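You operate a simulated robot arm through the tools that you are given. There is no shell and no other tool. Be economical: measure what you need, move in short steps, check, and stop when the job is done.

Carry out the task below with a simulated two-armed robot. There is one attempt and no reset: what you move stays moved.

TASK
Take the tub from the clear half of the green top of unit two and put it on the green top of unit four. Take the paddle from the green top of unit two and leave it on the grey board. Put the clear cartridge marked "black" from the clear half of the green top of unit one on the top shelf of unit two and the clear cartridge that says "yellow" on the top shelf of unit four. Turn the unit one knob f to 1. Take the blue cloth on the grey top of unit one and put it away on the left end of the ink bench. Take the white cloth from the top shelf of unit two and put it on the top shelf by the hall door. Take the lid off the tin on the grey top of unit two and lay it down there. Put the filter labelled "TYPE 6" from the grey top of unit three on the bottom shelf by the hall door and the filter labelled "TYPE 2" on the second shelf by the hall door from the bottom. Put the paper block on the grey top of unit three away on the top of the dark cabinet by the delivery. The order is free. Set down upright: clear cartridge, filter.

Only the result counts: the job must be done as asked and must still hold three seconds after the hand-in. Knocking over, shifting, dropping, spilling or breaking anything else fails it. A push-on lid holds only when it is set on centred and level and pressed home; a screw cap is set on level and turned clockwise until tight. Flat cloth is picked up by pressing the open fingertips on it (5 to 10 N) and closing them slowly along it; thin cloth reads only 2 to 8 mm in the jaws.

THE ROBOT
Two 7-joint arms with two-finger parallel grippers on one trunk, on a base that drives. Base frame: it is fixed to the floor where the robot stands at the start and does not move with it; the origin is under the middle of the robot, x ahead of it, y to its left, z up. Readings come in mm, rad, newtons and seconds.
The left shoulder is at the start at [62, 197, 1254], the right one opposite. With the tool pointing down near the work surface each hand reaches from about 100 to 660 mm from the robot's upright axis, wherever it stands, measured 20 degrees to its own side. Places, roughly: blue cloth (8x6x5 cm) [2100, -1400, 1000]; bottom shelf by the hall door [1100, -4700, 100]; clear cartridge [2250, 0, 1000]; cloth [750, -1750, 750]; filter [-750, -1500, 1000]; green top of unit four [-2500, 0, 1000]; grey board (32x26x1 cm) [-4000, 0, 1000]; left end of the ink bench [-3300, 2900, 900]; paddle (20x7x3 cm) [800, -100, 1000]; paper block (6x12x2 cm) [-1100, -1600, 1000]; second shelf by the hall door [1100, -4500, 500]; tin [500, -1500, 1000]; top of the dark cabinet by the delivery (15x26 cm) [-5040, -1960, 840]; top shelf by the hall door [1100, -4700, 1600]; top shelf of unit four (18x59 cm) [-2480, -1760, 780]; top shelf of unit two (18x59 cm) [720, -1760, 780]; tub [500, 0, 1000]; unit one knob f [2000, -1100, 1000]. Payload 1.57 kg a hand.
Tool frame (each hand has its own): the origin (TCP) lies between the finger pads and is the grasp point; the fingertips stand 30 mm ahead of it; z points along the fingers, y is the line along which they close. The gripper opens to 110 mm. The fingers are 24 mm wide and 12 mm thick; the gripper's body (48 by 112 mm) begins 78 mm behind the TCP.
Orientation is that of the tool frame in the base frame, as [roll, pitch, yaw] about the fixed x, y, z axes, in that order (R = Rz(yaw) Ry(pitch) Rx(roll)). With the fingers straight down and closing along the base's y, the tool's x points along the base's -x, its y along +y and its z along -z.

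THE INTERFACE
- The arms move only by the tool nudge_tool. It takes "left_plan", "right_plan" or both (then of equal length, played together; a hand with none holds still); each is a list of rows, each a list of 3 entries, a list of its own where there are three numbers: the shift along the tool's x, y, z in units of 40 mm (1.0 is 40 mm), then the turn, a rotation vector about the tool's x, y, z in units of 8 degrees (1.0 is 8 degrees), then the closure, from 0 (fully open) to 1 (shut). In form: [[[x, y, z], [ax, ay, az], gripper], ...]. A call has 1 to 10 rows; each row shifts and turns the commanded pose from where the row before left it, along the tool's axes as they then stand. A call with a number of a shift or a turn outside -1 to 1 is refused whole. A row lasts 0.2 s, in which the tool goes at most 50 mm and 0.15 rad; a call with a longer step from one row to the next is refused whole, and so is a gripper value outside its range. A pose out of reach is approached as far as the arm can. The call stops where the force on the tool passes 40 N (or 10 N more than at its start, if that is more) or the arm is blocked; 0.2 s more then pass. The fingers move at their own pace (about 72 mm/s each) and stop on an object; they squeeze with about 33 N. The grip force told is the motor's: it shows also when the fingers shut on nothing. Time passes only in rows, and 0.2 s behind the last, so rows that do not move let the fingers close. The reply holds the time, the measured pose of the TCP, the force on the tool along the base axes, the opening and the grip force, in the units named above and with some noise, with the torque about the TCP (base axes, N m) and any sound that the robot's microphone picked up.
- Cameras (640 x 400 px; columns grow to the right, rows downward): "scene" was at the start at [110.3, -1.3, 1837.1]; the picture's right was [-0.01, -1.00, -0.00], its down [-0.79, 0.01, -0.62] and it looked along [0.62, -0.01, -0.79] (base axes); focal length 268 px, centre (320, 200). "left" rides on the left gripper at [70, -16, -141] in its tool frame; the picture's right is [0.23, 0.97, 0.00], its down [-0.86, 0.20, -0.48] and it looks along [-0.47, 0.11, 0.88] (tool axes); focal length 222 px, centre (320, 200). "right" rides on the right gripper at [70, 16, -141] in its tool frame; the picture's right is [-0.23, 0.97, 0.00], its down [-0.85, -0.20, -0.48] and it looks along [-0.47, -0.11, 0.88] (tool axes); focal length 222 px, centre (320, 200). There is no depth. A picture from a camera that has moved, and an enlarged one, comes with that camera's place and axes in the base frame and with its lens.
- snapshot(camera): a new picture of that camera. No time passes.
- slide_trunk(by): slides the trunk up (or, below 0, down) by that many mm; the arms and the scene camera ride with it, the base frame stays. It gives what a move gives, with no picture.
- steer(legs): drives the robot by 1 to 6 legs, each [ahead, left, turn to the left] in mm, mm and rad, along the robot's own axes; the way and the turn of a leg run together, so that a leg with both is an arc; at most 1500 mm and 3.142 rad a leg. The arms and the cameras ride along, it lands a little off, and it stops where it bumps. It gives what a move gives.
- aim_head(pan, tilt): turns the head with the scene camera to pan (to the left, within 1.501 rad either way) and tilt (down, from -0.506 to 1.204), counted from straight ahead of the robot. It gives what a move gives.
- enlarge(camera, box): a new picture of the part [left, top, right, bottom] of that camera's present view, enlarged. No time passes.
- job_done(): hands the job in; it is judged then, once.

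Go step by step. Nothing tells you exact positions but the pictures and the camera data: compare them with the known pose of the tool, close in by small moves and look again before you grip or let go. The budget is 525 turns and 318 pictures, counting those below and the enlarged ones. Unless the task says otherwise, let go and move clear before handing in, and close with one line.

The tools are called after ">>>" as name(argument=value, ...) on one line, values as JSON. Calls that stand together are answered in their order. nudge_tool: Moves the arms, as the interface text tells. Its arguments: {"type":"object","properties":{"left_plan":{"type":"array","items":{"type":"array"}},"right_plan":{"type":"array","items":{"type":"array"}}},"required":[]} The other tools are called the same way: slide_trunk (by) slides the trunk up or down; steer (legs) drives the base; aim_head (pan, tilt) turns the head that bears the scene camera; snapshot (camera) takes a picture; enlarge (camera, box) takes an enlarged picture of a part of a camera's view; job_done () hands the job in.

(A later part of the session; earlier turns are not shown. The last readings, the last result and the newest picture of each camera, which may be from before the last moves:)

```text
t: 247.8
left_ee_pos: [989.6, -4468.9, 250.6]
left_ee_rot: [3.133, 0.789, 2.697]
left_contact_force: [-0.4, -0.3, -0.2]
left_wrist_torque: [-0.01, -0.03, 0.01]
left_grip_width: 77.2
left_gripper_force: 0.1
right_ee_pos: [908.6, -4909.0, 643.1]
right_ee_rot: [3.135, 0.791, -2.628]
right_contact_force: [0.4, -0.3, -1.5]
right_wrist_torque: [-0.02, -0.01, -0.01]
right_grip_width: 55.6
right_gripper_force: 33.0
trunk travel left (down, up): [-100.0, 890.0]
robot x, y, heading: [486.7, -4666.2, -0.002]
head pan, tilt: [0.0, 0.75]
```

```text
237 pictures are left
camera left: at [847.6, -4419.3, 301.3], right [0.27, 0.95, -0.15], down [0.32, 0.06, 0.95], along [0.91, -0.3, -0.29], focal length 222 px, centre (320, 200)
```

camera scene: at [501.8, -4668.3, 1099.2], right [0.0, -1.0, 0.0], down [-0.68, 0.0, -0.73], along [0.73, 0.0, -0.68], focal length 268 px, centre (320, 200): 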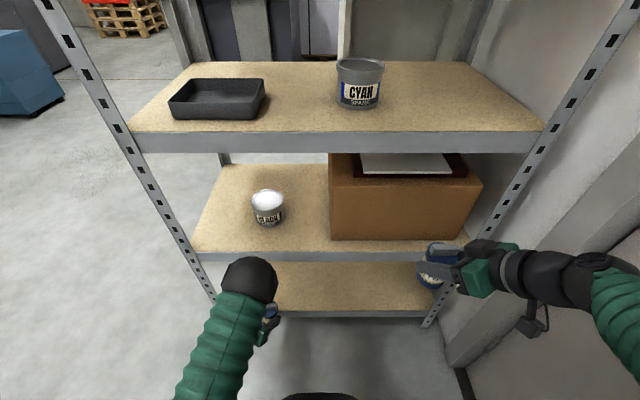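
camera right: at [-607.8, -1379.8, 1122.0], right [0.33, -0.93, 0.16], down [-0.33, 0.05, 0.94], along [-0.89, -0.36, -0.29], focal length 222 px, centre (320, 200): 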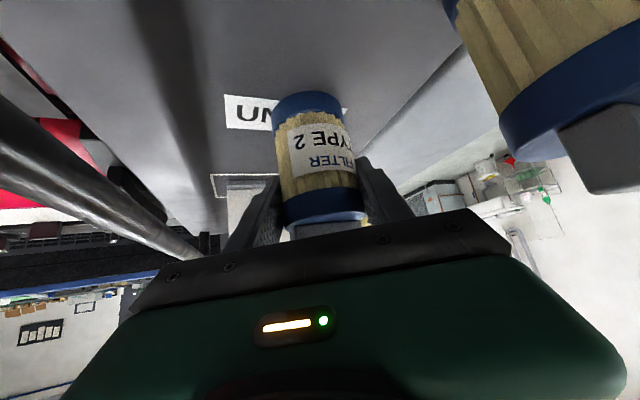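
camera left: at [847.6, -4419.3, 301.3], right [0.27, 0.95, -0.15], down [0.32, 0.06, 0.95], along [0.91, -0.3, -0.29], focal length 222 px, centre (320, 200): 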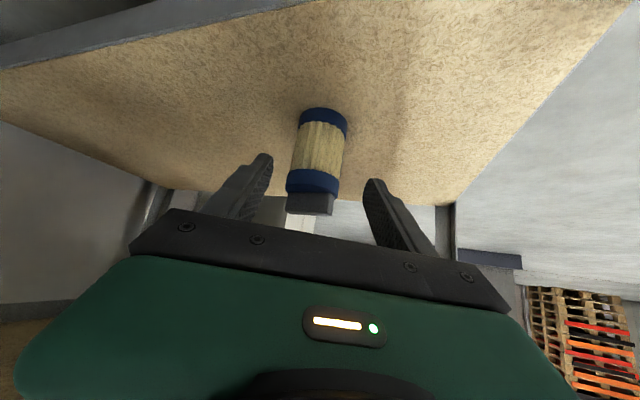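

TYPE 6 stands upright. I back out, retract the left arm, and turn the right hand's azimuth straight for shelf two.

>>> steer(legs=[[-200, 0, 0]])

>>> nudge_tool(left_plan=[[[0, 0, -0.9], [0, 0, 0], 0], [[0, 0, -0.9], [0, 0, 0], 0], [[0, 0, -0.9], [0, 0, 0], 0], [[0, 0, -0.9], [0, 0, 0], 0], [[0, 0, -0.9], [0, 0, 0], 0], [[0, 0, 0], [0, 0, 0], 0]], right_plan=[[[0, 0, 0], [0.67, 0, 0.67], 1], [[0, 0, 0], [0.67, 0, 0.67], 1], [[0, 0, 0], [0.67, 0, 0.67], 1], [[0, 0, 0], [0.67, 0, 0.67], 1], [[0, 0, 0], [0.67, 0, 0.67], 1], [[0, 0, 0], [0, 0, 0], 1]])

>>> steer(legs=[[0, 230, 0]])

>>> snapshot(camera="scene")

>>> snapshot(camera="right")

```text
t: 249.4
left_ee_pos: [786.7, -4469.0, 249.2]
left_ee_rot: [3.131, 0.789, 2.695]
left_contact_force: [-1.1, -0.3, 0.2]
left_wrist_torque: [0.02, 0.01, 0.03]
left_grip_width: 76.9
left_gripper_force: 0.0
right_ee_pos: [704.0, -4909.9, 643.0]
right_ee_rot: [3.137, 0.791, -2.631]
right_contact_force: [0.2, 1.1, -2.0]
right_wrist_torque: [-0.02, 0.0, -0.03]
right_grip_width: 55.8
right_gripper_force: 33.1
trunk travel left (down, up): [-100.0, 890.0]
robot x, y, heading: [286.0, -4668.7, 0.001]
head pan, tilt: [0.0, 0.75]
```

```text
t: 250.8
left_ee_pos: [690.9, -4401.4, 372.3]
left_ee_rot: [3.133, 0.788, 2.693]
left_contact_force: [0.5, -0.2, -0.1]
left_wrist_torque: [0.01, 0.0, -0.01]
left_grip_width: 110.0
left_gripper_force: 0.0
left hand out of reach, approached as far as the arm can: row 4, 5
right_ee_pos: [731.1, -4913.3, 604.5]
right_ee_rot: [3.139, 0.776, 3.042]
right_contact_force: [0.4, -0.1, -2.0]
right_wrist_torque: [0.02, 0.02, 0.02]
right_grip_width: 55.7
right_gripper_force: 32.8
right hand out of reach, approached as far as the arm can: row 1, 2, 5
trunk travel left (down, up): [-100.0, 890.0]
robot x, y, heading: [282.6, -4670.1, -0.007]
head pan, tilt: [0.0, 0.75]
```

```text
t: 252.6
left_ee_pos: [690.4, -4171.0, 371.1]
left_ee_rot: [3.132, 0.789, 2.697]
left_contact_force: [-0.9, 0.0, -0.3]
left_wrist_torque: [-0.01, 0.01, 0.03]
left_grip_width: 110.3
left_gripper_force: 0.0
right_ee_pos: [733.4, -4683.0, 602.9]
right_ee_rot: [3.135, 0.776, 3.044]
right_contact_force: [-0.2, 0.6, -1.4]
right_wrist_torque: [-0.01, 0.01, 0.01]
right_grip_width: 55.8
right_gripper_force: 33.1
trunk travel left (down, up): [-100.0, 890.0]
robot x, y, heading: [281.6, -4436.6, -0.007]
head pan, tilt: [0.0, 0.75]
```

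```text
236 pictures are left
camera scene: at [399.4, -4440.1, 1099.2], right [0.0, -1.0, 0.0], down [-0.68, 0.0, -0.73], along [0.73, 0.0, -0.68], focal length 268 px, centre (320, 200)
```

scene: 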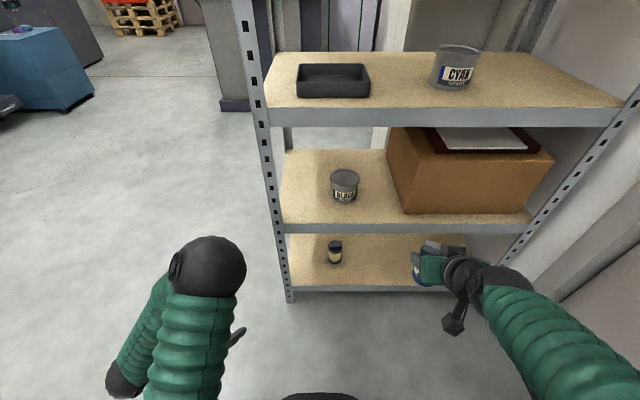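

```text
235 pictures are left
camera right: at [586.0, -4653.3, 658.2], right [0.25, 0.95, 0.16], down [0.26, -0.23, 0.94], along [0.93, -0.2, -0.3], focal length 222 px, centre (320, 200)
```

right: 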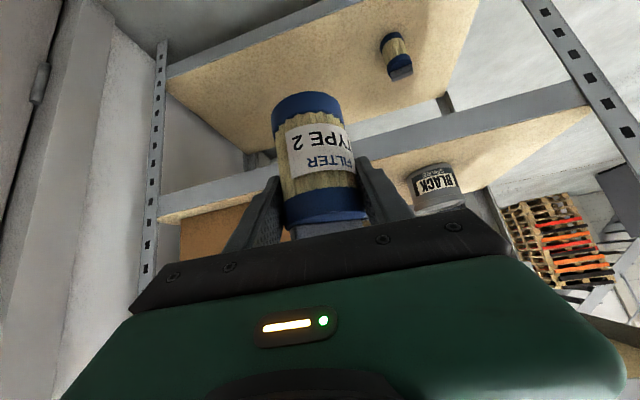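

Both measured: tin ≈[1035, -4521], box from y -4699. TYPE 2 goes to [985, -4622] on shelf two (z≈503). I drive in.

>>> steer(legs=[[170, 55, 0.007]])

>>> snapshot(camera="right")

```text
t: 254.1
left_ee_pos: [858.5, -4112.5, 370.4]
left_ee_rot: [3.132, 0.788, 2.703]
left_contact_force: [-0.1, -0.3, 0.0]
left_wrist_torque: [0.01, -0.03, 0.04]
left_grip_width: 110.0
left_gripper_force: 0.1
right_ee_pos: [904.8, -4623.4, 603.5]
right_ee_rot: [3.136, 0.775, 3.053]
right_contact_force: [0.2, 0.4, -0.9]
right_wrist_torque: [-0.02, -0.05, -0.03]
right_grip_width: 55.6
right_gripper_force: 33.0
trunk travel left (down, up): [-100.0, 890.0]
robot x, y, heading: [452.1, -4382.1, 0.008]
head pan, tilt: [0.0, 0.75]
```

```text
234 pictures are left
camera right: at [757.8, -4595.2, 658.3], right [0.24, 0.96, 0.16], down [0.26, -0.23, 0.94], along [0.93, -0.19, -0.3], focal length 222 px, centre (320, 200)
```

right: 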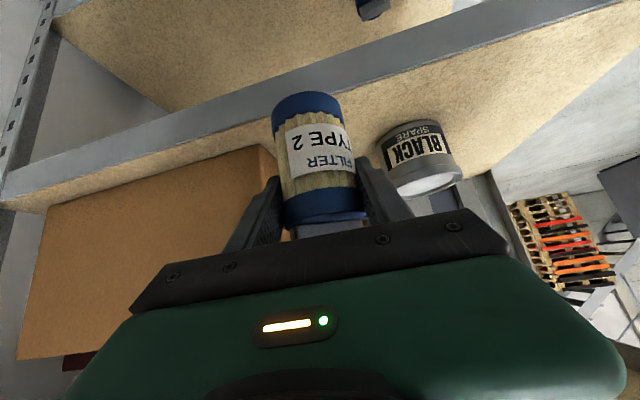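

Looks aligned. Move in 80 mm and lower to contact.

>>> nudge_tool(right_plan=[[[-0.47, 0.06, 0.46], [0, 0, 0], 1], [[-0.47, 0.06, 0.46], [0, 0, 0], 1], [[-0.47, 0.06, 0.46], [0, 0, 0], 1], [[0.2, 0, 0.2], [0, 0, 0], 1], [[0.12, 0, 0.12], [0, 0, 0], 1], [[0.08, 0, 0.08], [0, 0, 0], 1], [[0.08, 0, 0.08], [0, 0, 0], 1], [[0.08, 0, 0.08], [0, 0, 0], 1], [[0.08, 0, 0.08], [0, 0, 0], 1], [[0.08, 0, 0.08], [0, 0, 0], 1]])

>>> snapshot(camera="right")

```text
t: 256.2
left_ee_pos: [857.6, -4113.5, 371.3]
left_ee_rot: [3.132, 0.794, 2.704]
left_contact_force: [0.3, 0.2, -0.4]
left_wrist_torque: [-0.02, 0.01, 0.0]
left_grip_width: 109.8
left_gripper_force: 0.0
right_ee_pos: [984.0, -4623.6, 567.3]
right_ee_rot: [3.137, 0.782, 3.053]
right_contact_force: [-1.5, -0.5, 12.4]
right_wrist_torque: [0.2, -0.24, 0.03]
right_grip_width: 55.4
right_gripper_force: 33.0
trunk travel left (down, up): [-100.0, 890.0]
robot x, y, heading: [453.5, -4385.1, 0.007]
head pan, tilt: [0.0, 0.75]
```

```text
233 pictures are left
camera right: at [836.7, -4594.2, 619.3], right [0.24, 0.96, 0.16], down [0.25, -0.22, 0.94], along [0.94, -0.19, -0.29], focal length 222 px, centre (320, 200)
```

right: 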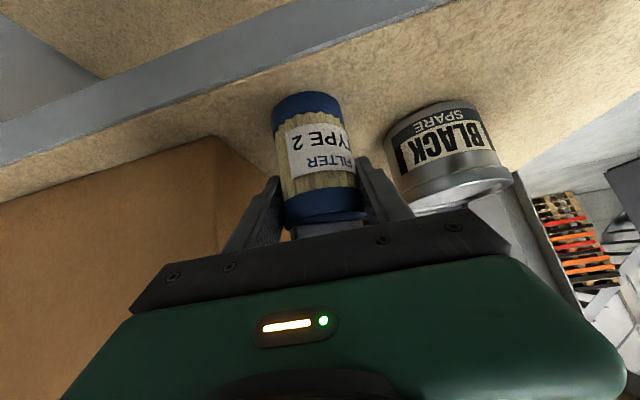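

Contact. I open only slightly (tin is near) and back out.

>>> nudge_tool(right_plan=[[[0, 0, 0], [0, 0, 0], 0.45], [[0, 0, 0], [0, 0, 0], 0.4], [[0, 0, 0], [0, 0, 0], 0.4], [[0, 0, -0.3], [0, 0, 0], 0.4], [[0, 0, -0.6], [0, 0, 0], 0.4], [[0, 0, -0.8], [0, 0, 0], 0.4], [[0, 0, -0.8], [0, 0, 0], 0.4]])

>>> snapshot(camera="right")

```text
t: 257.9
left_ee_pos: [858.0, -4112.7, 370.1]
left_ee_rot: [3.132, 0.792, 2.707]
left_contact_force: [0.4, -1.0, 0.2]
left_wrist_torque: [-0.02, -0.01, 0.03]
left_grip_width: 110.0
left_gripper_force: 0.1
right_ee_pos: [916.0, -4617.8, 631.2]
right_ee_rot: [3.137, 0.775, 3.055]
right_contact_force: [0.2, -0.4, -0.4]
right_wrist_torque: [-0.01, -0.02, 0.0]
right_grip_width: 66.2
right_gripper_force: 0.0
right hand out of reach, approached as far as the arm can: row 7
trunk travel left (down, up): [-100.0, 890.0]
robot x, y, heading: [455.3, -4383.1, 0.009]
head pan, tilt: [0.0, 0.75]
```

```text
232 pictures are left
camera right: at [769.3, -4588.7, 685.0], right [0.24, 0.96, 0.16], down [0.26, -0.23, 0.94], along [0.93, -0.19, -0.3], focal length 222 px, centre (320, 200)
```

right: 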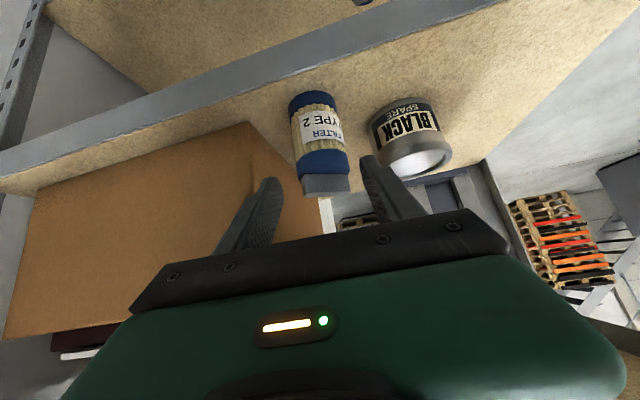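

TYPE 2 stands upright. Back out, raise the trunk and return both hands to pointing down.

>>> steer(legs=[[-300, 0, 0]])

>>> slide_trunk(by=400)

>>> slide_trunk(by=250)

>>> nudge_tool(left_plan=[[[0, 0, 0], [0, 0.93, 0], 0], [[0, 0, 0], [0, 0.93, 0], 0], [[0, 0, 0], [0, 0.93, 0], 0], [[0, 0, 0], [0, 0.93, 0], 0], [[0, 0, 0], [0, 0.93, 0], 0], [[0, 0, 0], [0, 0.98, 0], 0], [[0, 0, 0], [0, 0, -0.8], 0], [[0, 0, 0], [0, 0, -0.8], 0], [[0, 0, 0], [0, 0, -0.8], 0], [[0, 0, 0], [0, 0, -0.7], 0]], right_plan=[[[0, 0, -0.5], [0, 0.93, 0], 0], [[0, 0, -0.5], [0, 0.93, 0], 0], [[0, 0, -0.5], [0, 0.93, 0], 0], [[0, 0, 0], [0, 0.93, 0], 0], [[0, 0, 0], [0, 0.93, 0], 0], [[0, 0, 0], [0, 0.9, 0], 0], [[0, 0, 0], [0, 0, -0.3], 0], [[0, 0, 0], [0, 0, -0.3], 0], [[0, 0, 0], [0, 0, 0], 0], [[0, 0, 0], [0, 0, 0], 0]])

>>> steer(legs=[[0, 0, 1.57], [1200, -560, 0], [700, 0, 0]])

>>> snapshot(camera="scene")

```text
t: 259.9
left_ee_pos: [563.2, -4114.6, 371.4]
left_ee_rot: [3.133, 0.79, 2.708]
left_contact_force: [0.1, 0.1, -0.5]
left_wrist_torque: [0.02, -0.02, 0.01]
left_grip_width: 110.0
left_gripper_force: 0.1
right_ee_pos: [620.4, -4620.3, 630.4]
right_ee_rot: [3.139, 0.776, 3.055]
right_contact_force: [-0.4, 0.3, 0.2]
right_wrist_torque: [0.0, -0.02, 0.01]
right_grip_width: 65.9
right_gripper_force: 0.1
trunk travel left (down, up): [-100.0, 890.0]
robot x, y, heading: [154.6, -4385.5, 0.013]
head pan, tilt: [0.0, 0.75]
```

```text
t: 263.7
left_ee_pos: [562.9, -4115.0, 769.9]
left_ee_rot: [3.132, 0.791, 2.706]
left_contact_force: [0.2, 0.2, -0.1]
left_wrist_torque: [0.0, -0.01, -0.04]
left_grip_width: 110.1
left_gripper_force: 0.1
right_ee_pos: [620.3, -4620.3, 1030.8]
right_ee_rot: [3.138, 0.776, 3.054]
right_contact_force: [-0.1, 0.7, 0.2]
right_wrist_torque: [0.0, -0.01, 0.03]
right_grip_width: 65.8
right_gripper_force: 0.0
trunk travel left (down, up): [-500.0, 490.0]
robot x, y, heading: [158.1, -4387.3, 0.01]
head pan, tilt: [0.0, 0.75]
```

```text
t: 266.3
left_ee_pos: [564.0, -4114.3, 1021.5]
left_ee_rot: [3.132, 0.791, 2.707]
left_contact_force: [0.0, 0.8, -0.1]
left_wrist_torque: [0.01, 0.0, 0.04]
left_grip_width: 110.0
left_gripper_force: 0.0
right_ee_pos: [620.8, -4620.2, 1281.0]
right_ee_rot: [3.139, 0.775, 3.054]
right_contact_force: [0.6, 1.0, -0.2]
right_wrist_torque: [0.01, 0.05, 0.01]
right_grip_width: 66.0
right_gripper_force: 0.0
trunk travel left (down, up): [-750.0, 240.0]
robot x, y, heading: [158.9, -4385.6, 0.01]
head pan, tilt: [0.0, 0.75]
```

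```text
t: 268.5
left_ee_pos: [563.1, -4116.8, 1021.2]
left_ee_rot: [3.137, 0.007, -3.137]
left_contact_force: [-0.6, -0.1, -0.5]
left_wrist_torque: [-0.02, 0.02, -0.03]
left_grip_width: 109.9
left_gripper_force: 0.1
right_ee_pos: [585.6, -4618.2, 1328.5]
right_ee_rot: [3.138, -0.002, 3.139]
right_contact_force: [0.6, 0.5, -0.5]
right_wrist_torque: [-0.01, 0.0, 0.03]
right_grip_width: 110.0
right_gripper_force: 0.1
trunk travel left (down, up): [-750.0, 240.0]
robot x, y, heading: [159.7, -4386.4, 0.007]
head pan, tilt: [0.0, 0.75]
```

```text
t: 282.4
left_ee_pos: [416.3, -2084.6, 1021.5]
left_ee_rot: [3.138, 0.007, -1.554]
left_contact_force: [-0.6, -0.4, -0.1]
left_wrist_torque: [0.0, 0.01, -0.02]
left_grip_width: 110.1
left_gripper_force: 0.1
right_ee_pos: [916.0, -2055.1, 1327.7]
right_ee_rot: [3.138, 0.003, -1.558]
right_contact_force: [0.1, 0.0, -1.1]
right_wrist_torque: [-0.05, -0.01, 0.02]
right_grip_width: 110.0
right_gripper_force: 0.0
trunk travel left (down, up): [-750.0, 240.0]
robot x, y, heading: [692.2, -2484.0, 1.594]
head pan, tilt: [0.0, 0.75]
```

```text
231 pictures are left
camera scene: at [690.4, -2371.6, 1749.4], right [1.0, 0.02, 0.0], down [0.02, -0.68, -0.73], along [-0.02, 0.73, -0.68], focal length 268 px, centre (320, 200)
```

scene: 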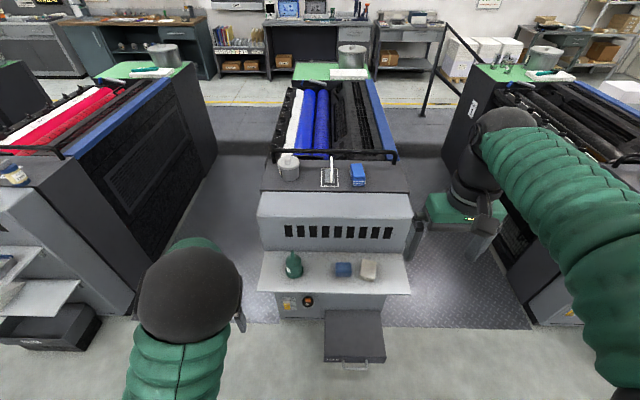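

The top shelf of unit two carries a bottle, a blue thing and a white one at about [872, -1749]. I zoom in.

>>> enlarge(camera="scene", box=[250, 240, 420, 340])

>>> enlarge(camera="scene", box=[250, 140, 420, 240])

```text
3.76 times, centred on (335, 290) of scene
camera zoom: at [690.4, -2371.6, 1749.4], right [1.0, 0.02, 0.0], down [0.02, -0.68, -0.73], along [-0.02, 0.73, -0.68], focal length 1008 px, centre (264, -139)
```

zoom: 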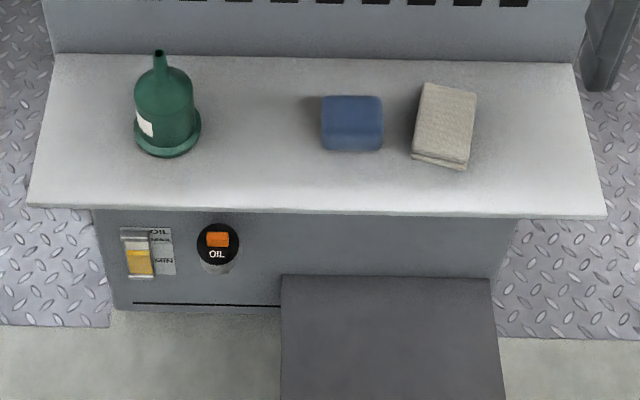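

```text
3.76 times, centred on (335, 190) of scene
camera zoom: at [690.4, -2371.6, 1749.4], right [1.0, 0.02, 0.0], down [0.02, -0.68, -0.73], along [-0.02, 0.73, -0.68], focal length 1008 px, centre (264, 238)
```

zoom: 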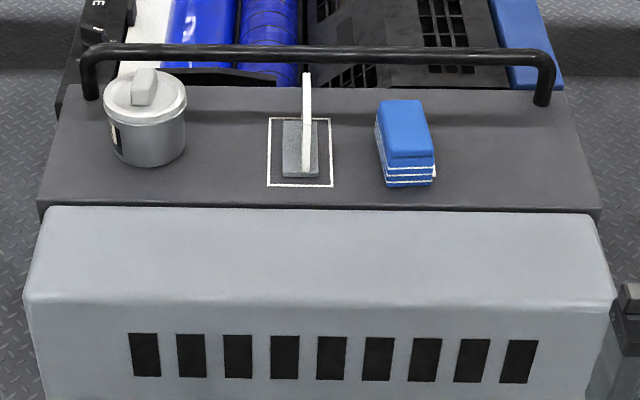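

White folded cloth: about 57×97 mm, centre [872, -1762], turned 14°. I raise the left hand, lower the right and drive up.

>>> nudge_tool(left_plan=[[[0, 0, -0.94], [0, 0, 0], 0], [[0, 0, -0.94], [0, 0, 0], 0], [[0, 0, -0.94], [0, 0, 0], 0], [[0, 0, -0.94], [0, 0, 0], 0], [[0, 0, -0.94], [0, 0, 0], 0], [[0, 0, -0.94], [0, 0, 0], 0], [[0, 0, -0.94], [0, 0, 0], 0], [[0, 0, -0.5], [0, 0, 0], 0]], right_plan=[[[0, 0, 0.8], [0, 0, 0.22], 0.2], [[0, 0, 0.8], [0, 0, 0.22], 0.2], [[0, 0, 0.8], [0, 0, 0.22], 0.2], [[0, 0, 0.8], [0, 0, 0.22], 0.2], [[0, 0, 0.8], [0, 0, 0.22], 0.2], [[0, 0, 0.8], [0, 0, 0.22], 0.2], [[0, 0, 0.8], [0, 0, 0.22], 0.2], [[0, 0, 0.8], [0, 0, 0.22], 0.2]])

>>> slide_trunk(by=-100)

>>> steer(legs=[[190, 0, -0.024]])

>>> snapshot(camera="scene")

>>> snapshot(camera="right")

```text
t: 284.2
left_ee_pos: [414.7, -2087.5, 1305.1]
left_ee_rot: [3.136, 0.005, -1.552]
left_contact_force: [0.4, 0.2, -0.2]
left_wrist_torque: [-0.05, 0.0, 0.0]
left_grip_width: 110.0
left_gripper_force: 0.0
right_ee_pos: [915.1, -2054.5, 1073.9]
right_ee_rot: [3.138, -0.001, -1.804]
right_contact_force: [-0.4, 0.0, 0.3]
right_wrist_torque: [-0.01, 0.04, 0.0]
right_grip_width: 87.8
right_gripper_force: 0.1
trunk travel left (down, up): [-750.0, 240.0]
robot x, y, heading: [698.1, -2483.5, 1.591]
head pan, tilt: [0.0, 0.75]
```

```text
t: 285.5
left_ee_pos: [414.9, -2088.4, 1205.3]
left_ee_rot: [3.138, 0.008, -1.555]
left_contact_force: [-0.5, -0.2, 0.3]
left_wrist_torque: [-0.01, 0.0, 0.0]
left_grip_width: 109.9
left_gripper_force: 0.1
right_ee_pos: [913.7, -2054.8, 973.9]
right_ee_rot: [3.136, 0.0, -1.803]
right_contact_force: [-0.8, -0.5, 0.4]
right_wrist_torque: [0.01, -0.01, -0.01]
right_grip_width: 88.1
right_gripper_force: 0.1
trunk travel left (down, up): [-650.0, 340.0]
robot x, y, heading: [691.3, -2484.1, 1.591]
head pan, tilt: [0.0, 0.75]
```

```text
t: 287.1
left_ee_pos: [422.2, -1893.7, 1205.4]
left_ee_rot: [3.139, 0.009, -1.577]
left_contact_force: [-0.4, -0.2, -0.2]
left_wrist_torque: [0.0, 0.0, -0.01]
left_grip_width: 110.2
left_gripper_force: 0.0
right_ee_pos: [923.3, -1871.9, 974.6]
right_ee_rot: [3.138, 0.002, -1.826]
right_contact_force: [0.6, -0.5, -0.2]
right_wrist_torque: [0.01, 0.02, -0.02]
right_grip_width: 87.9
right_gripper_force: 0.1
trunk travel left (down, up): [-650.0, 340.0]
robot x, y, heading: [687.3, -2299.8, 1.574]
head pan, tilt: [0.0, 0.75]
```

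```text
228 pictures are left
camera scene: at [690.4, -2184.9, 1649.6], right [1.0, 0.0, 0.0], down [0.0, -0.68, -0.73], along [0.0, 0.73, -0.68], focal length 268 px, centre (320, 200)
```

scene: 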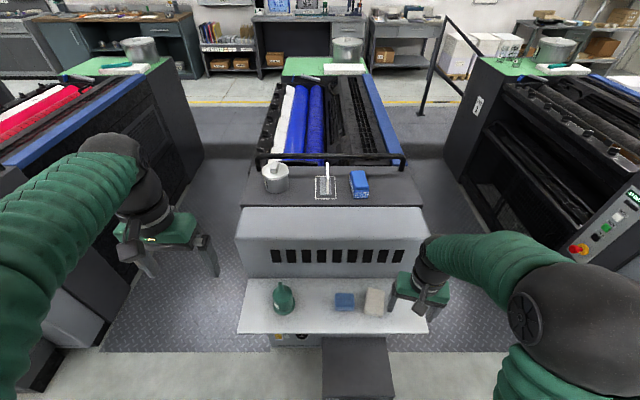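

```text
227 pictures are left
camera right: at [889.6, -1935.8, 1117.7], right [-0.88, 0.47, 0.0], down [0.41, 0.77, 0.48], along [0.22, 0.43, -0.88], focal length 222 px, centre (320, 200)
```

right: 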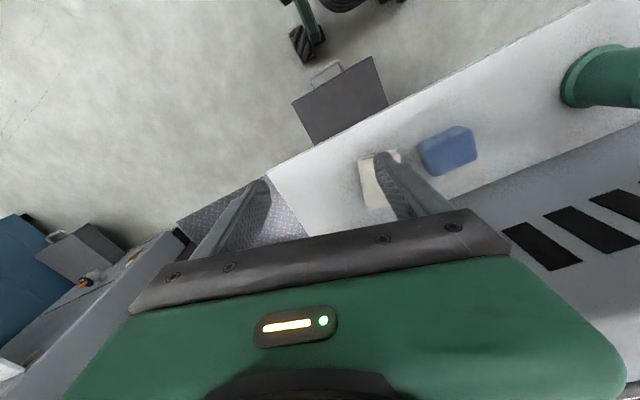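

Bring the right hand over the cloth and lower it to look.

>>> nudge_tool(right_plan=[[[-0.6, 0.48, 0], [0, 0, 0], 0.2], [[-0.6, 0.48, 0], [0, 0, 0], 0.2], [[-0.6, 0.48, 0.2], [0, 0, 0], 0.2], [[-0.6, 0.48, 0.3], [0, 0, 0], 0.2], [[0, 0, 0.7], [0, 0, 0], 0.2], [[0, 0, 0.7], [0, 0, 0], 0.2]])

>>> snapshot(camera="right")

```text
t: 288.4
left_ee_pos: [422.4, -1890.6, 1204.8]
left_ee_rot: [3.137, 0.008, -1.576]
left_contact_force: [-0.9, -0.2, 0.4]
left_wrist_torque: [-0.03, 0.05, -0.01]
left_grip_width: 109.9
left_gripper_force: 0.1
right_ee_pos: [872.1, -1756.7, 898.3]
right_ee_rot: [3.14, -0.002, -1.827]
right_contact_force: [1.0, 0.0, 0.2]
right_wrist_torque: [-0.02, -0.02, 0.01]
right_grip_width: 88.1
right_gripper_force: 0.0
trunk travel left (down, up): [-650.0, 340.0]
robot x, y, heading: [690.7, -2296.5, 1.571]
head pan, tilt: [0.0, 0.75]
```

```text
226 pictures are left
camera right: at [838.8, -1819.3, 1040.4], right [-0.88, 0.47, 0.0], down [0.41, 0.78, 0.48], along [0.22, 0.42, -0.88], focal length 222 px, centre (320, 200)
```

right: 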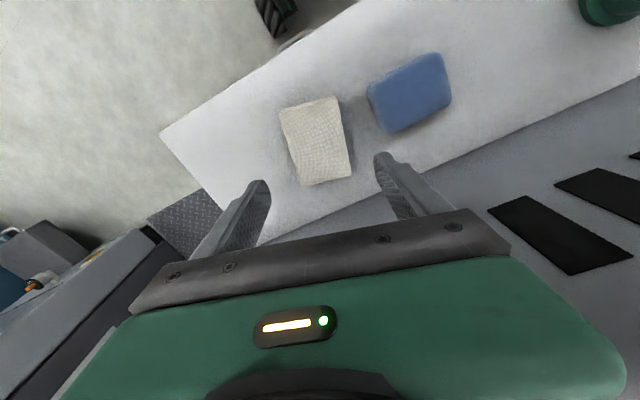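

Aligned. Lower beside the cloth until the tips touch the shelf.

>>> nudge_tool(right_plan=[[[0.29, 0.02, 0.4], [0, 0, 0], 0.22], [[0, 0, 0.6], [0, 0, 0], 0.22], [[0, 0, 0.4], [0, 0, 0], 0.22], [[0, 0, 0.2], [0, 0, 0], 0.22], [[0, 0, 0.15], [0, 0, 0], 0.22], [[0, 0, 0.12], [0, 0, 0], 0.22], [[0, 0, 0.12], [0, 0, 0], 0.22], [[0, 0, 0.12], [0, 0, 0], 0.22], [[0, 0, 0.12], [0, 0, 0], 0.22], [[0, 0, 0.12], [0, 0, 0], 0.22]])

>>> snapshot(camera="right")

```text
t: 290.8
left_ee_pos: [420.6, -1895.5, 1205.7]
left_ee_rot: [3.139, 0.01, -1.576]
left_contact_force: [-0.1, 0.1, -0.6]
left_wrist_torque: [0.01, 0.0, 0.02]
left_grip_width: 109.9
left_gripper_force: 0.0
right_ee_pos: [866.9, -1767.6, 809.8]
right_ee_rot: [3.141, 0.008, -1.827]
right_contact_force: [-1.0, -12.1, 29.5]
right_wrist_torque: [-1.0, -1.23, -0.35]
right_grip_width: 87.3
right_gripper_force: 0.7
trunk travel left (down, up): [-650.0, 340.0]
robot x, y, heading: [689.0, -2293.7, 1.569]
head pan, tilt: [0.0, 0.75]
stopped in row 10 (right hand): the force on the tool passed its limit at 44 N (the readings are from after the stop); the commanded pose is now the measured one
```

```text
225 pictures are left
camera right: at [834.1, -1832.6, 952.4], right [-0.88, 0.47, 0.0], down [0.41, 0.77, 0.49], along [0.22, 0.43, -0.87], focal length 222 px, centre (320, 200)
```

right: 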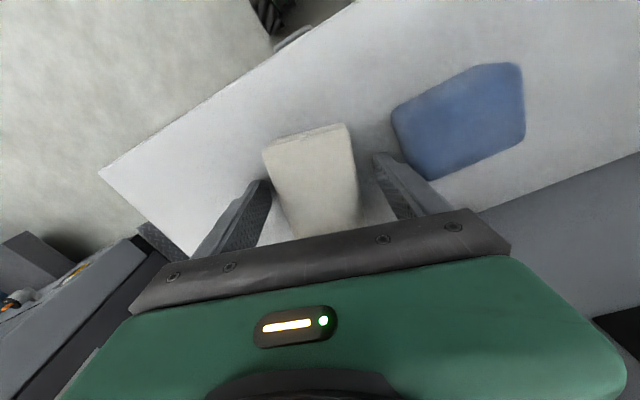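

Straddling well, tips on the shelf (z≈780). Raise 3 mm, close slowly and lift.

>>> nudge_tool(right_plan=[[[0, 0, -0.08], [0, 0, 0], 0.3], [[0, 0, 0], [0, 0, 0], 0.5], [[0, 0, 0], [0, 0, 0], 0.7], [[0, 0, 0], [0, 0, 0], 1], [[0, 0, 0], [0, 0, 0], 1], [[0, 0, 0], [0, 0, 0], 1], [[0, 0, -0.3], [0, 0, 0], 1], [[0, 0, -0.7], [0, 0, 0], 1], [[0, 0, -0.9], [0, 0, 0], 1], [[0, 0, -0.9], [0, 0, 0], 1]])

>>> snapshot(camera="right")

```text
t: 293.0
left_ee_pos: [422.9, -1892.2, 1205.8]
left_ee_rot: [3.138, 0.006, -1.575]
left_contact_force: [0.2, 1.5, -0.4]
left_wrist_torque: [0.02, 0.0, 0.01]
left_grip_width: 109.9
left_gripper_force: 0.0
right_ee_pos: [870.8, -1767.3, 923.1]
right_ee_rot: [3.137, 0.007, -1.827]
right_contact_force: [0.2, -0.3, 0.2]
right_wrist_torque: [-0.03, 0.01, 0.0]
right_grip_width: 58.6
right_gripper_force: 32.9
trunk travel left (down, up): [-650.0, 340.0]
robot x, y, heading: [681.8, -2297.4, 1.573]
head pan, tilt: [0.0, 0.75]
```

```text
224 pictures are left
camera right: at [836.9, -1832.1, 1066.0], right [-0.88, 0.47, 0.01], down [0.41, 0.77, 0.48], along [0.22, 0.43, -0.88], focal length 222 px, centre (320, 200)
```

right: 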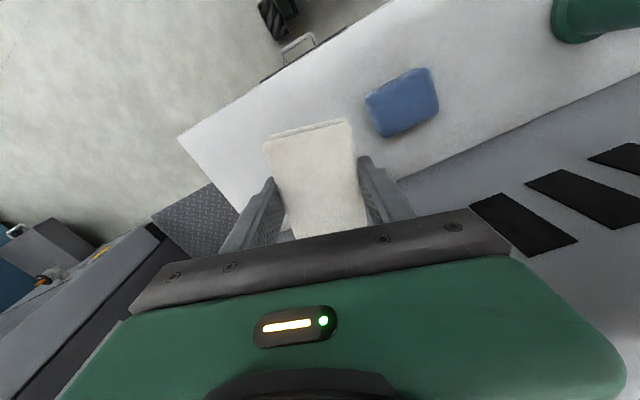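

Cloth is held. I back off and drive to the long side of the rack; trunk up for the top shelf.

>>> steer(legs=[[-300, 0, 0], [0, 0, -1.573], [-400, -1000, 0], [0, -1000, 0]])

>>> slide_trunk(by=340)

>>> nudge_tool(right_plan=[[[0, 0, -0.95], [0, 0, 0], 1], [[0, 0, -0.95], [0, 0, 0], 1], [[0, 0, -0.95], [0, 0, 0], 1], [[0, 0, -0.95], [0, 0, 0], 1], [[0, 0, -0.95], [0, 0, 0], 1], [[0, 0, -0.95], [0, 0, 0], 1], [[0, 0, -0.95], [0, 0, 0], 1], [[0, 0, -0.95], [0, 0, 0], 1], [[0, 0, -0.95], [0, 0, 0], 1], [[0, 0, -0.95], [0, 0, 0], 1]])

>>> aim_head(pan=0, tilt=0.4)

>>> snapshot(camera="scene")

```text
t: 308.9
left_ee_pos: [690.2, -4339.2, 1203.7]
left_ee_rot: [3.139, 0.006, 3.123]
left_contact_force: [0.2, 0.1, 0.0]
left_wrist_torque: [-0.01, 0.02, -0.01]
left_grip_width: 109.6
left_gripper_force: 0.1
right_ee_pos: [810.8, -4789.4, 923.8]
right_ee_rot: [3.138, 0.007, 2.872]
right_contact_force: [0.6, 0.3, 0.5]
right_wrist_torque: [-0.03, 0.03, 0.02]
right_grip_width: 58.6
right_gripper_force: 33.5
trunk travel left (down, up): [-650.0, 340.0]
robot x, y, heading: [280.9, -4605.9, -0.011]
head pan, tilt: [0.0, 0.75]
```

```text
t: 312.2
left_ee_pos: [690.0, -4342.1, 1545.4]
left_ee_rot: [3.137, 0.01, 3.122]
left_contact_force: [-0.8, 0.4, -0.2]
left_wrist_torque: [-0.04, 0.0, -0.02]
left_grip_width: 110.4
left_gripper_force: 0.0
right_ee_pos: [810.0, -4791.5, 1263.8]
right_ee_rot: [3.139, 0.01, 2.873]
right_contact_force: [0.7, 0.7, -0.1]
right_wrist_torque: [0.01, 0.03, 0.02]
right_grip_width: 58.7
right_gripper_force: 33.3
trunk travel left (down, up): [-990.0, 0.0]
robot x, y, heading: [286.8, -4603.8, -0.015]
head pan, tilt: [0.0, 0.75]
```

```text
t: 314.4
left_ee_pos: [689.8, -4342.3, 1545.9]
left_ee_rot: [3.137, 0.01, 3.122]
left_contact_force: [-0.5, -0.4, 0.8]
left_wrist_torque: [0.02, 0.0, -0.04]
left_grip_width: 110.0
left_gripper_force: 0.2
right_ee_pos: [803.4, -4793.0, 1644.0]
right_ee_rot: [3.138, 0.008, 2.873]
right_contact_force: [-0.8, -0.9, 0.0]
right_wrist_torque: [0.02, -0.02, 0.02]
right_grip_width: 58.8
right_gripper_force: 33.4
trunk travel left (down, up): [-990.0, 0.0]
robot x, y, heading: [282.2, -4601.7, -0.013]
head pan, tilt: [0.0, 0.75]
```

```text
t: 315.2
left_ee_pos: [690.1, -4343.0, 1544.7]
left_ee_rot: [3.138, 0.008, 3.123]
left_contact_force: [-0.2, -0.7, 0.7]
left_wrist_torque: [-0.01, 0.0, -0.03]
left_grip_width: 109.9
left_gripper_force: 0.1
right_ee_pos: [803.9, -4794.7, 1643.7]
right_ee_rot: [3.138, 0.009, 2.873]
right_contact_force: [0.5, -1.0, -1.5]
right_wrist_torque: [-0.02, -0.01, -0.02]
right_grip_width: 58.8
right_gripper_force: 33.1
trunk travel left (down, up): [-990.0, 0.0]
robot x, y, heading: [286.9, -4608.2, -0.014]
head pan, tilt: [0.0, 0.4]
```

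```text
223 pictures are left
camera scene: at [412.0, -4605.5, 2020.2], right [-0.01, -1.0, 0.0], down [-0.39, 0.01, -0.92], along [0.92, -0.01, -0.39], focal length 268 px, centre (320, 200)
```

scene: 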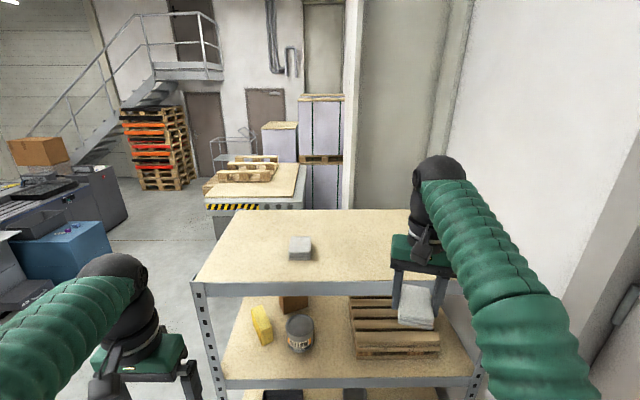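

Raise the cloth hand 45 mm, pull the left arm back, then drive 200 ahead.

>>> nudge_tool(left_plan=[[[0.9, 0, 0.3], [0, 0, 0], 0], [[0.9, 0, 0.3], [0, 0, 0], 0], [[0.9, 0, 0.3], [0, 0, 0], 0], [[0.9, 0, 0.3], [0, 0, 0], 0]], right_plan=[[[0, 0, -0.6], [0, 0, 0], 1], [[0, 0, -0.6], [0, 0, 0], 1], [[0, 0, 0], [0, 0, 0], 1], [[0, 0, 0], [0, 0, 0], 1]])

>>> steer(legs=[[200, 0, 0.014]])

>>> snapshot(camera="scene")

>>> snapshot(camera="right")

```text
t: 316.2
left_ee_pos: [588.8, -4341.1, 1503.4]
left_ee_rot: [3.136, 0.005, 3.121]
left_contact_force: [0.4, -0.2, 0.0]
left_wrist_torque: [0.03, 0.01, -0.01]
left_grip_width: 110.2
left_gripper_force: 0.0
left hand out of reach, approached as far as the arm can: row 3, 4
right_ee_pos: [794.3, -4793.1, 1669.2]
right_ee_rot: [3.136, 0.008, 2.873]
right_contact_force: [0.5, 0.2, -1.3]
right_wrist_torque: [-0.01, 0.02, 0.0]
right_grip_width: 58.9
right_gripper_force: 32.6
right hand out of reach, approached as far as the arm can: row 1, 2
trunk travel left (down, up): [-990.0, 0.0]
robot x, y, heading: [284.5, -4603.1, -0.013]
head pan, tilt: [0.0, 0.4]
```

```text
t: 317.8
left_ee_pos: [780.2, -4335.6, 1504.8]
left_ee_rot: [3.14, 0.01, 3.139]
left_contact_force: [0.5, 0.1, -0.1]
left_wrist_torque: [0.0, 0.01, 0.0]
left_grip_width: 110.0
left_gripper_force: 0.0
right_ee_pos: [990.1, -4783.8, 1672.9]
right_ee_rot: [3.136, 0.013, 2.889]
right_contact_force: [-0.9, 0.7, 0.5]
right_wrist_torque: [-0.02, -0.04, -0.01]
right_grip_width: 58.7
right_gripper_force: 32.5
trunk travel left (down, up): [-990.0, 0.0]
robot x, y, heading: [486.4, -4605.1, 0.004]
head pan, tilt: [0.0, 0.4]
```

```text
222 pictures are left
camera scene: at [605.5, -4603.9, 2020.8], right [0.0, -1.0, 0.0], down [-0.39, 0.0, -0.92], along [0.92, 0.0, -0.39], focal length 268 px, centre (320, 200)
```

scene: 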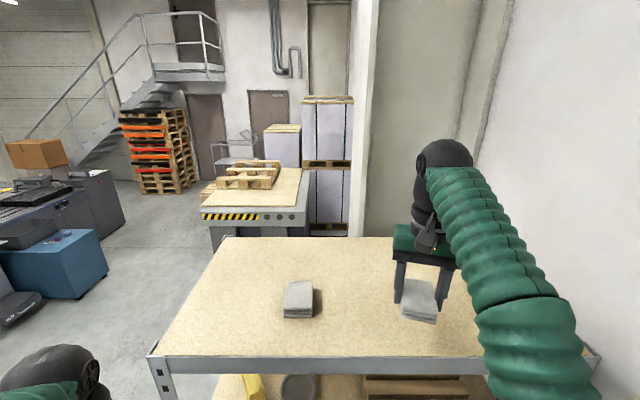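

```text
221 pictures are left
camera right: at [925.0, -4751.0, 1814.9], right [0.46, 0.89, 0.01], down [0.77, -0.41, 0.49], along [0.44, -0.22, -0.87], focal length 222 px, centre (320, 200)
```

right: 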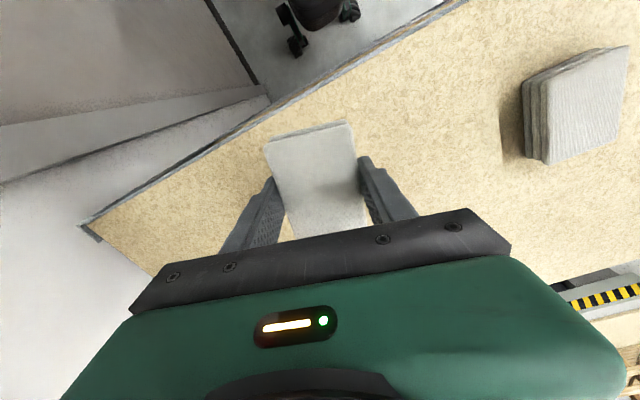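

Over the shelf. Drive 40 more and lower to contact.

>>> steer(legs=[[45, 0, 0]])

>>> nudge_tool(right_plan=[[[0, 0, 0.4], [0, 0, 0], 1], [[0, 0, 0.3], [0, 0, 0], 1], [[0, 0, 0.2], [0, 0, 0], 1], [[0, 0, 0.15], [0, 0, 0], 1], [[0, 0, 0.12], [0, 0, 0], 1], [[0, 0, 0.12], [0, 0, 0], 1], [[0, 0, 0.12], [0, 0, 0], 1], [[0, 0, 0.12], [0, 0, 0], 1], [[0, 0, 0.12], [0, 0, 0], 1], [[0, 0, 0.12], [0, 0, 0], 1]])

```text
t: 318.7
left_ee_pos: [817.2, -4334.4, 1507.3]
left_ee_rot: [3.137, 0.019, 3.14]
left_contact_force: [-0.6, -0.2, -0.3]
left_wrist_torque: [0.01, -0.08, -0.01]
left_grip_width: 110.0
left_gripper_force: 0.1
right_ee_pos: [1026.9, -4783.2, 1679.0]
right_ee_rot: [3.135, 0.023, 2.889]
right_contact_force: [-0.7, 0.1, 0.9]
right_wrist_torque: [-0.01, -0.08, 0.02]
right_grip_width: 58.7
right_gripper_force: 33.0
trunk travel left (down, up): [-990.0, 0.0]
robot x, y, heading: [529.3, -4603.0, 0.0]
head pan, tilt: [0.0, 0.4]
```

```text
t: 321.0
left_ee_pos: [823.2, -4334.2, 1506.6]
left_ee_rot: [3.137, 0.015, 3.139]
left_contact_force: [-0.2, 0.5, 0.0]
left_wrist_torque: [-0.01, -0.02, 0.0]
left_grip_width: 110.2
left_gripper_force: 0.0
right_ee_pos: [1036.9, -4784.0, 1610.4]
right_ee_rot: [3.134, 0.034, 2.889]
right_contact_force: [-6.3, -0.4, 17.3]
right_wrist_torque: [-0.28, 0.98, -0.09]
right_grip_width: 59.1
right_gripper_force: 33.0
trunk travel left (down, up): [-990.0, 0.0]
robot x, y, heading: [528.6, -4603.5, 0.004]
head pan, tilt: [0.0, 0.4]
stopped in row 10 (right hand): the force on the tool passed its limit at 45 N (the readings are from after the stop); the commanded pose is now the measured one
```

Contact. Release, lift and check.

>>> nudge_tool(right_plan=[[[0, 0, -0.05], [0, 0, 0], 0.6], [[0, 0, -0.05], [0, 0, 0], 0.3], [[0, 0, -0.05], [0, 0, 0], 0.2], [[0, 0, -0.4], [0, 0, 0], 0.2], [[0, 0, -0.6], [0, 0, 0], 0.2], [[0, 0, -0.6], [0, 0, 0], 0.2]])

>>> steer(legs=[[-250, 0, 0]])

>>> snapshot(camera="scene")

```text
t: 322.4
left_ee_pos: [826.8, -4334.0, 1504.3]
left_ee_rot: [3.138, 0.009, 3.138]
left_contact_force: [0.3, 0.8, 0.0]
left_wrist_torque: [0.0, -0.01, 0.0]
left_grip_width: 110.0
left_gripper_force: 0.0
right_ee_pos: [1040.4, -4783.9, 1675.5]
right_ee_rot: [3.134, 0.027, 2.889]
right_contact_force: [-0.7, 0.4, -0.1]
right_wrist_torque: [0.02, 0.01, -0.01]
right_grip_width: 87.8
right_gripper_force: 0.1
trunk travel left (down, up): [-990.0, 0.0]
robot x, y, heading: [528.7, -4603.2, 0.002]
head pan, tilt: [0.0, 0.4]
```

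```text
t: 324.2
left_ee_pos: [583.0, -4337.0, 1503.4]
left_ee_rot: [3.139, 0.005, 3.139]
left_contact_force: [-0.3, -0.2, -0.2]
left_wrist_torque: [0.01, 0.03, -0.01]
left_grip_width: 109.9
left_gripper_force: 0.1
right_ee_pos: [796.8, -4786.6, 1671.8]
right_ee_rot: [3.137, 0.023, 2.885]
right_contact_force: [0.7, -0.2, -0.5]
right_wrist_torque: [0.05, 0.07, 0.01]
right_grip_width: 88.0
right_gripper_force: 0.2
trunk travel left (down, up): [-990.0, 0.0]
robot x, y, heading: [281.5, -4607.3, 0.003]
head pan, tilt: [0.0, 0.4]
```

```text
220 pictures are left
camera scene: at [419.0, -4605.3, 2019.6], right [0.0, -1.0, 0.0], down [-0.4, 0.0, -0.92], along [0.92, 0.0, -0.4], focal length 268 px, centre (320, 200)
```

scene: 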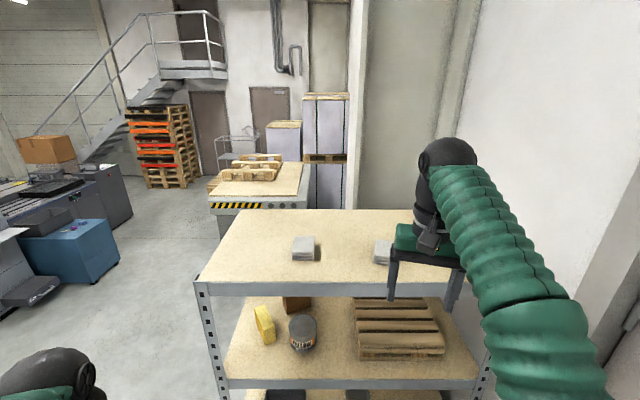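

White cloth is on the top shelf. Next the tin's lid on unit two: trunk back to nominal, arms to travel pose, drive into gap two-three.

>>> slide_trunk(by=-140)

>>> nudge_tool(left_plan=[[[0, 0, 0.7], [0, 0, 0], 0], [[0, 0, 0.7], [0, 0, 0], 0], [[0, 0, 0.7], [0, 0, 0], 0], [[0, 0, 0], [0, 0, 0], 0], [[0, 0, 0], [0, 0, 0], 0], [[0, 0, 0], [0, 0, 0], 0], [[0, 0, 0], [0, 0, 0], 0], [[0, 0, 0], [0, 0, 0], 0]], right_plan=[[[0, 0, 0.9], [0, 0, -0.23], 0], [[0.3, 0, 0.9], [0, 0, -0.23], 0], [[0.5, 0, 0.9], [0, 0, -0.23], 0], [[0.5, 0, 0.9], [0, 0, -0.23], 0], [[0.6, 0, 0.9], [0, 0, -0.23], 0], [[0.6, 0, 0.9], [0, 0, -0.23], 0], [[0.6, 0, 0.4], [0, 0, -0.23], 0], [[0.6, 0, 0.4], [0, 0, -0.23], 0]])

>>> steer(legs=[[-170, 1450, 0], [-170, 1450, 0], [0, 250, 0]])

>>> aim_head(pan=0, tilt=0.85)

>>> snapshot(camera="scene")

```text
t: 325.9
left_ee_pos: [576.3, -4336.8, 1364.5]
left_ee_rot: [3.139, 0.013, 3.14]
left_contact_force: [0.0, 0.1, 0.0]
left_wrist_torque: [0.0, 0.05, 0.01]
left_grip_width: 110.2
left_gripper_force: 0.1
right_ee_pos: [789.1, -4786.2, 1536.7]
right_ee_rot: [3.136, 0.031, 2.887]
right_contact_force: [-0.1, 0.1, 1.1]
right_wrist_torque: [0.02, 0.02, 0.0]
right_grip_width: 88.3
right_gripper_force: 0.0
trunk travel left (down, up): [-850.0, 140.0]
robot x, y, heading: [280.5, -4606.3, 0.002]
head pan, tilt: [0.0, 0.4]
```

```text
t: 327.6
left_ee_pos: [575.3, -4335.0, 1279.9]
left_ee_rot: [3.138, 0.01, 3.141]
left_contact_force: [-1.3, -0.7, 0.7]
left_wrist_torque: [0.01, -0.01, 0.0]
left_grip_width: 110.1
left_gripper_force: 0.1
right_ee_pos: [647.2, -4768.9, 1281.5]
right_ee_rot: [-3.142, 0.032, -3.137]
right_contact_force: [0.0, -0.1, 0.0]
right_wrist_torque: [-0.03, 0.02, 0.01]
right_grip_width: 110.0
right_gripper_force: 0.1
trunk travel left (down, up): [-850.0, 140.0]
robot x, y, heading: [276.4, -4603.3, 0.003]
head pan, tilt: [0.0, 0.4]
```

```text
t: 343.2
left_ee_pos: [253.7, -1188.8, 1281.6]
left_ee_rot: [3.134, 0.012, 3.13]
left_contact_force: [-0.3, -0.3, -0.3]
left_wrist_torque: [0.0, 0.03, -0.02]
left_grip_width: 109.7
left_gripper_force: 0.1
right_ee_pos: [322.8, -1623.5, 1282.2]
right_ee_rot: [3.14, 0.032, 3.135]
right_contact_force: [-0.2, 0.0, 0.5]
right_wrist_torque: [0.06, -0.03, -0.01]
right_grip_width: 109.9
right_gripper_force: 0.0
trunk travel left (down, up): [-850.0, 140.0]
robot x, y, heading: [-41.0, -1454.5, -0.007]
head pan, tilt: [0.0, 0.4]
```

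```text
t: 344.1
left_ee_pos: [254.6, -1187.3, 1280.1]
left_ee_rot: [3.136, 0.012, 3.129]
left_contact_force: [0.3, -0.2, 0.2]
left_wrist_torque: [-0.02, 0.03, -0.02]
left_grip_width: 110.2
left_gripper_force: 0.0
right_ee_pos: [322.2, -1621.7, 1281.2]
right_ee_rot: [3.141, 0.032, 3.135]
right_contact_force: [-0.2, -0.7, 0.1]
right_wrist_torque: [0.04, 0.0, 0.0]
right_grip_width: 110.0
right_gripper_force: 0.0
trunk travel left (down, up): [-850.0, 140.0]
robot x, y, heading: [-42.4, -1453.6, -0.008]
head pan, tilt: [0.0, 0.85]
```

```text
219 pictures are left
camera scene: at [67.9, -1454.3, 1841.4], right [-0.01, -1.0, 0.0], down [-0.75, 0.0, -0.66], along [0.66, 0.0, -0.75], focal length 268 px, centre (320, 200)
```

scene: 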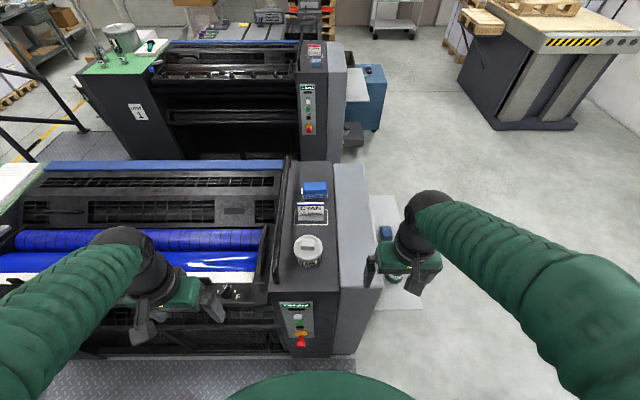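

>>> enlarge(camera="scene", box=[260, 150, 400, 310])

>>> snapshot(camera="right")

```text
2.50 times, centred on (330, 230) of scene
camera zoom: at [67.9, -1454.3, 1841.4], right [-0.01, -1.0, 0.0], down [-0.75, 0.0, -0.66], along [0.66, 0.0, -0.75], focal length 669 px, centre (295, 125)
```

zoom: 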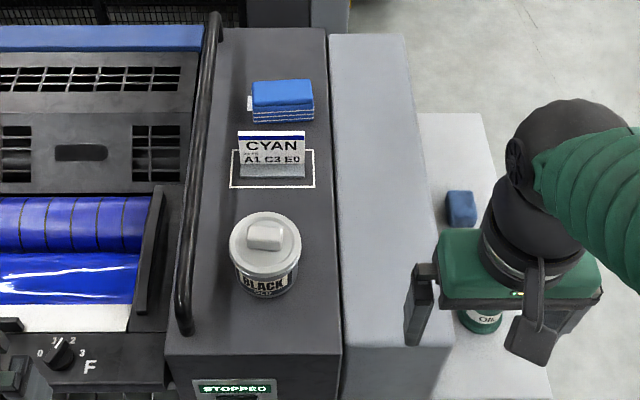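

```text
217 pictures are left
camera right: at [248.5, -1604.8, 1422.5], right [0.23, 0.97, 0.01], down [0.84, -0.21, 0.5], along [0.49, -0.11, -0.86], focal length 222 px, centre (320, 200)
```

right: 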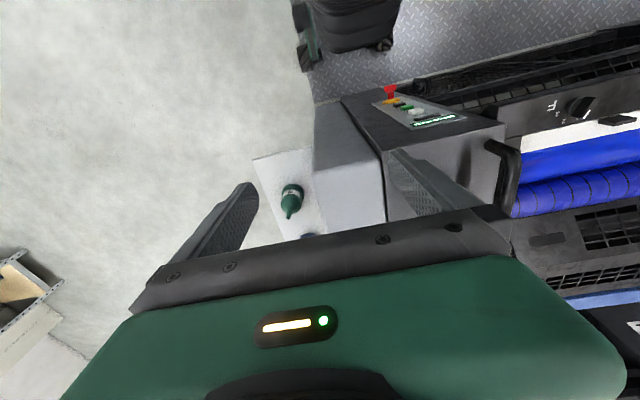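

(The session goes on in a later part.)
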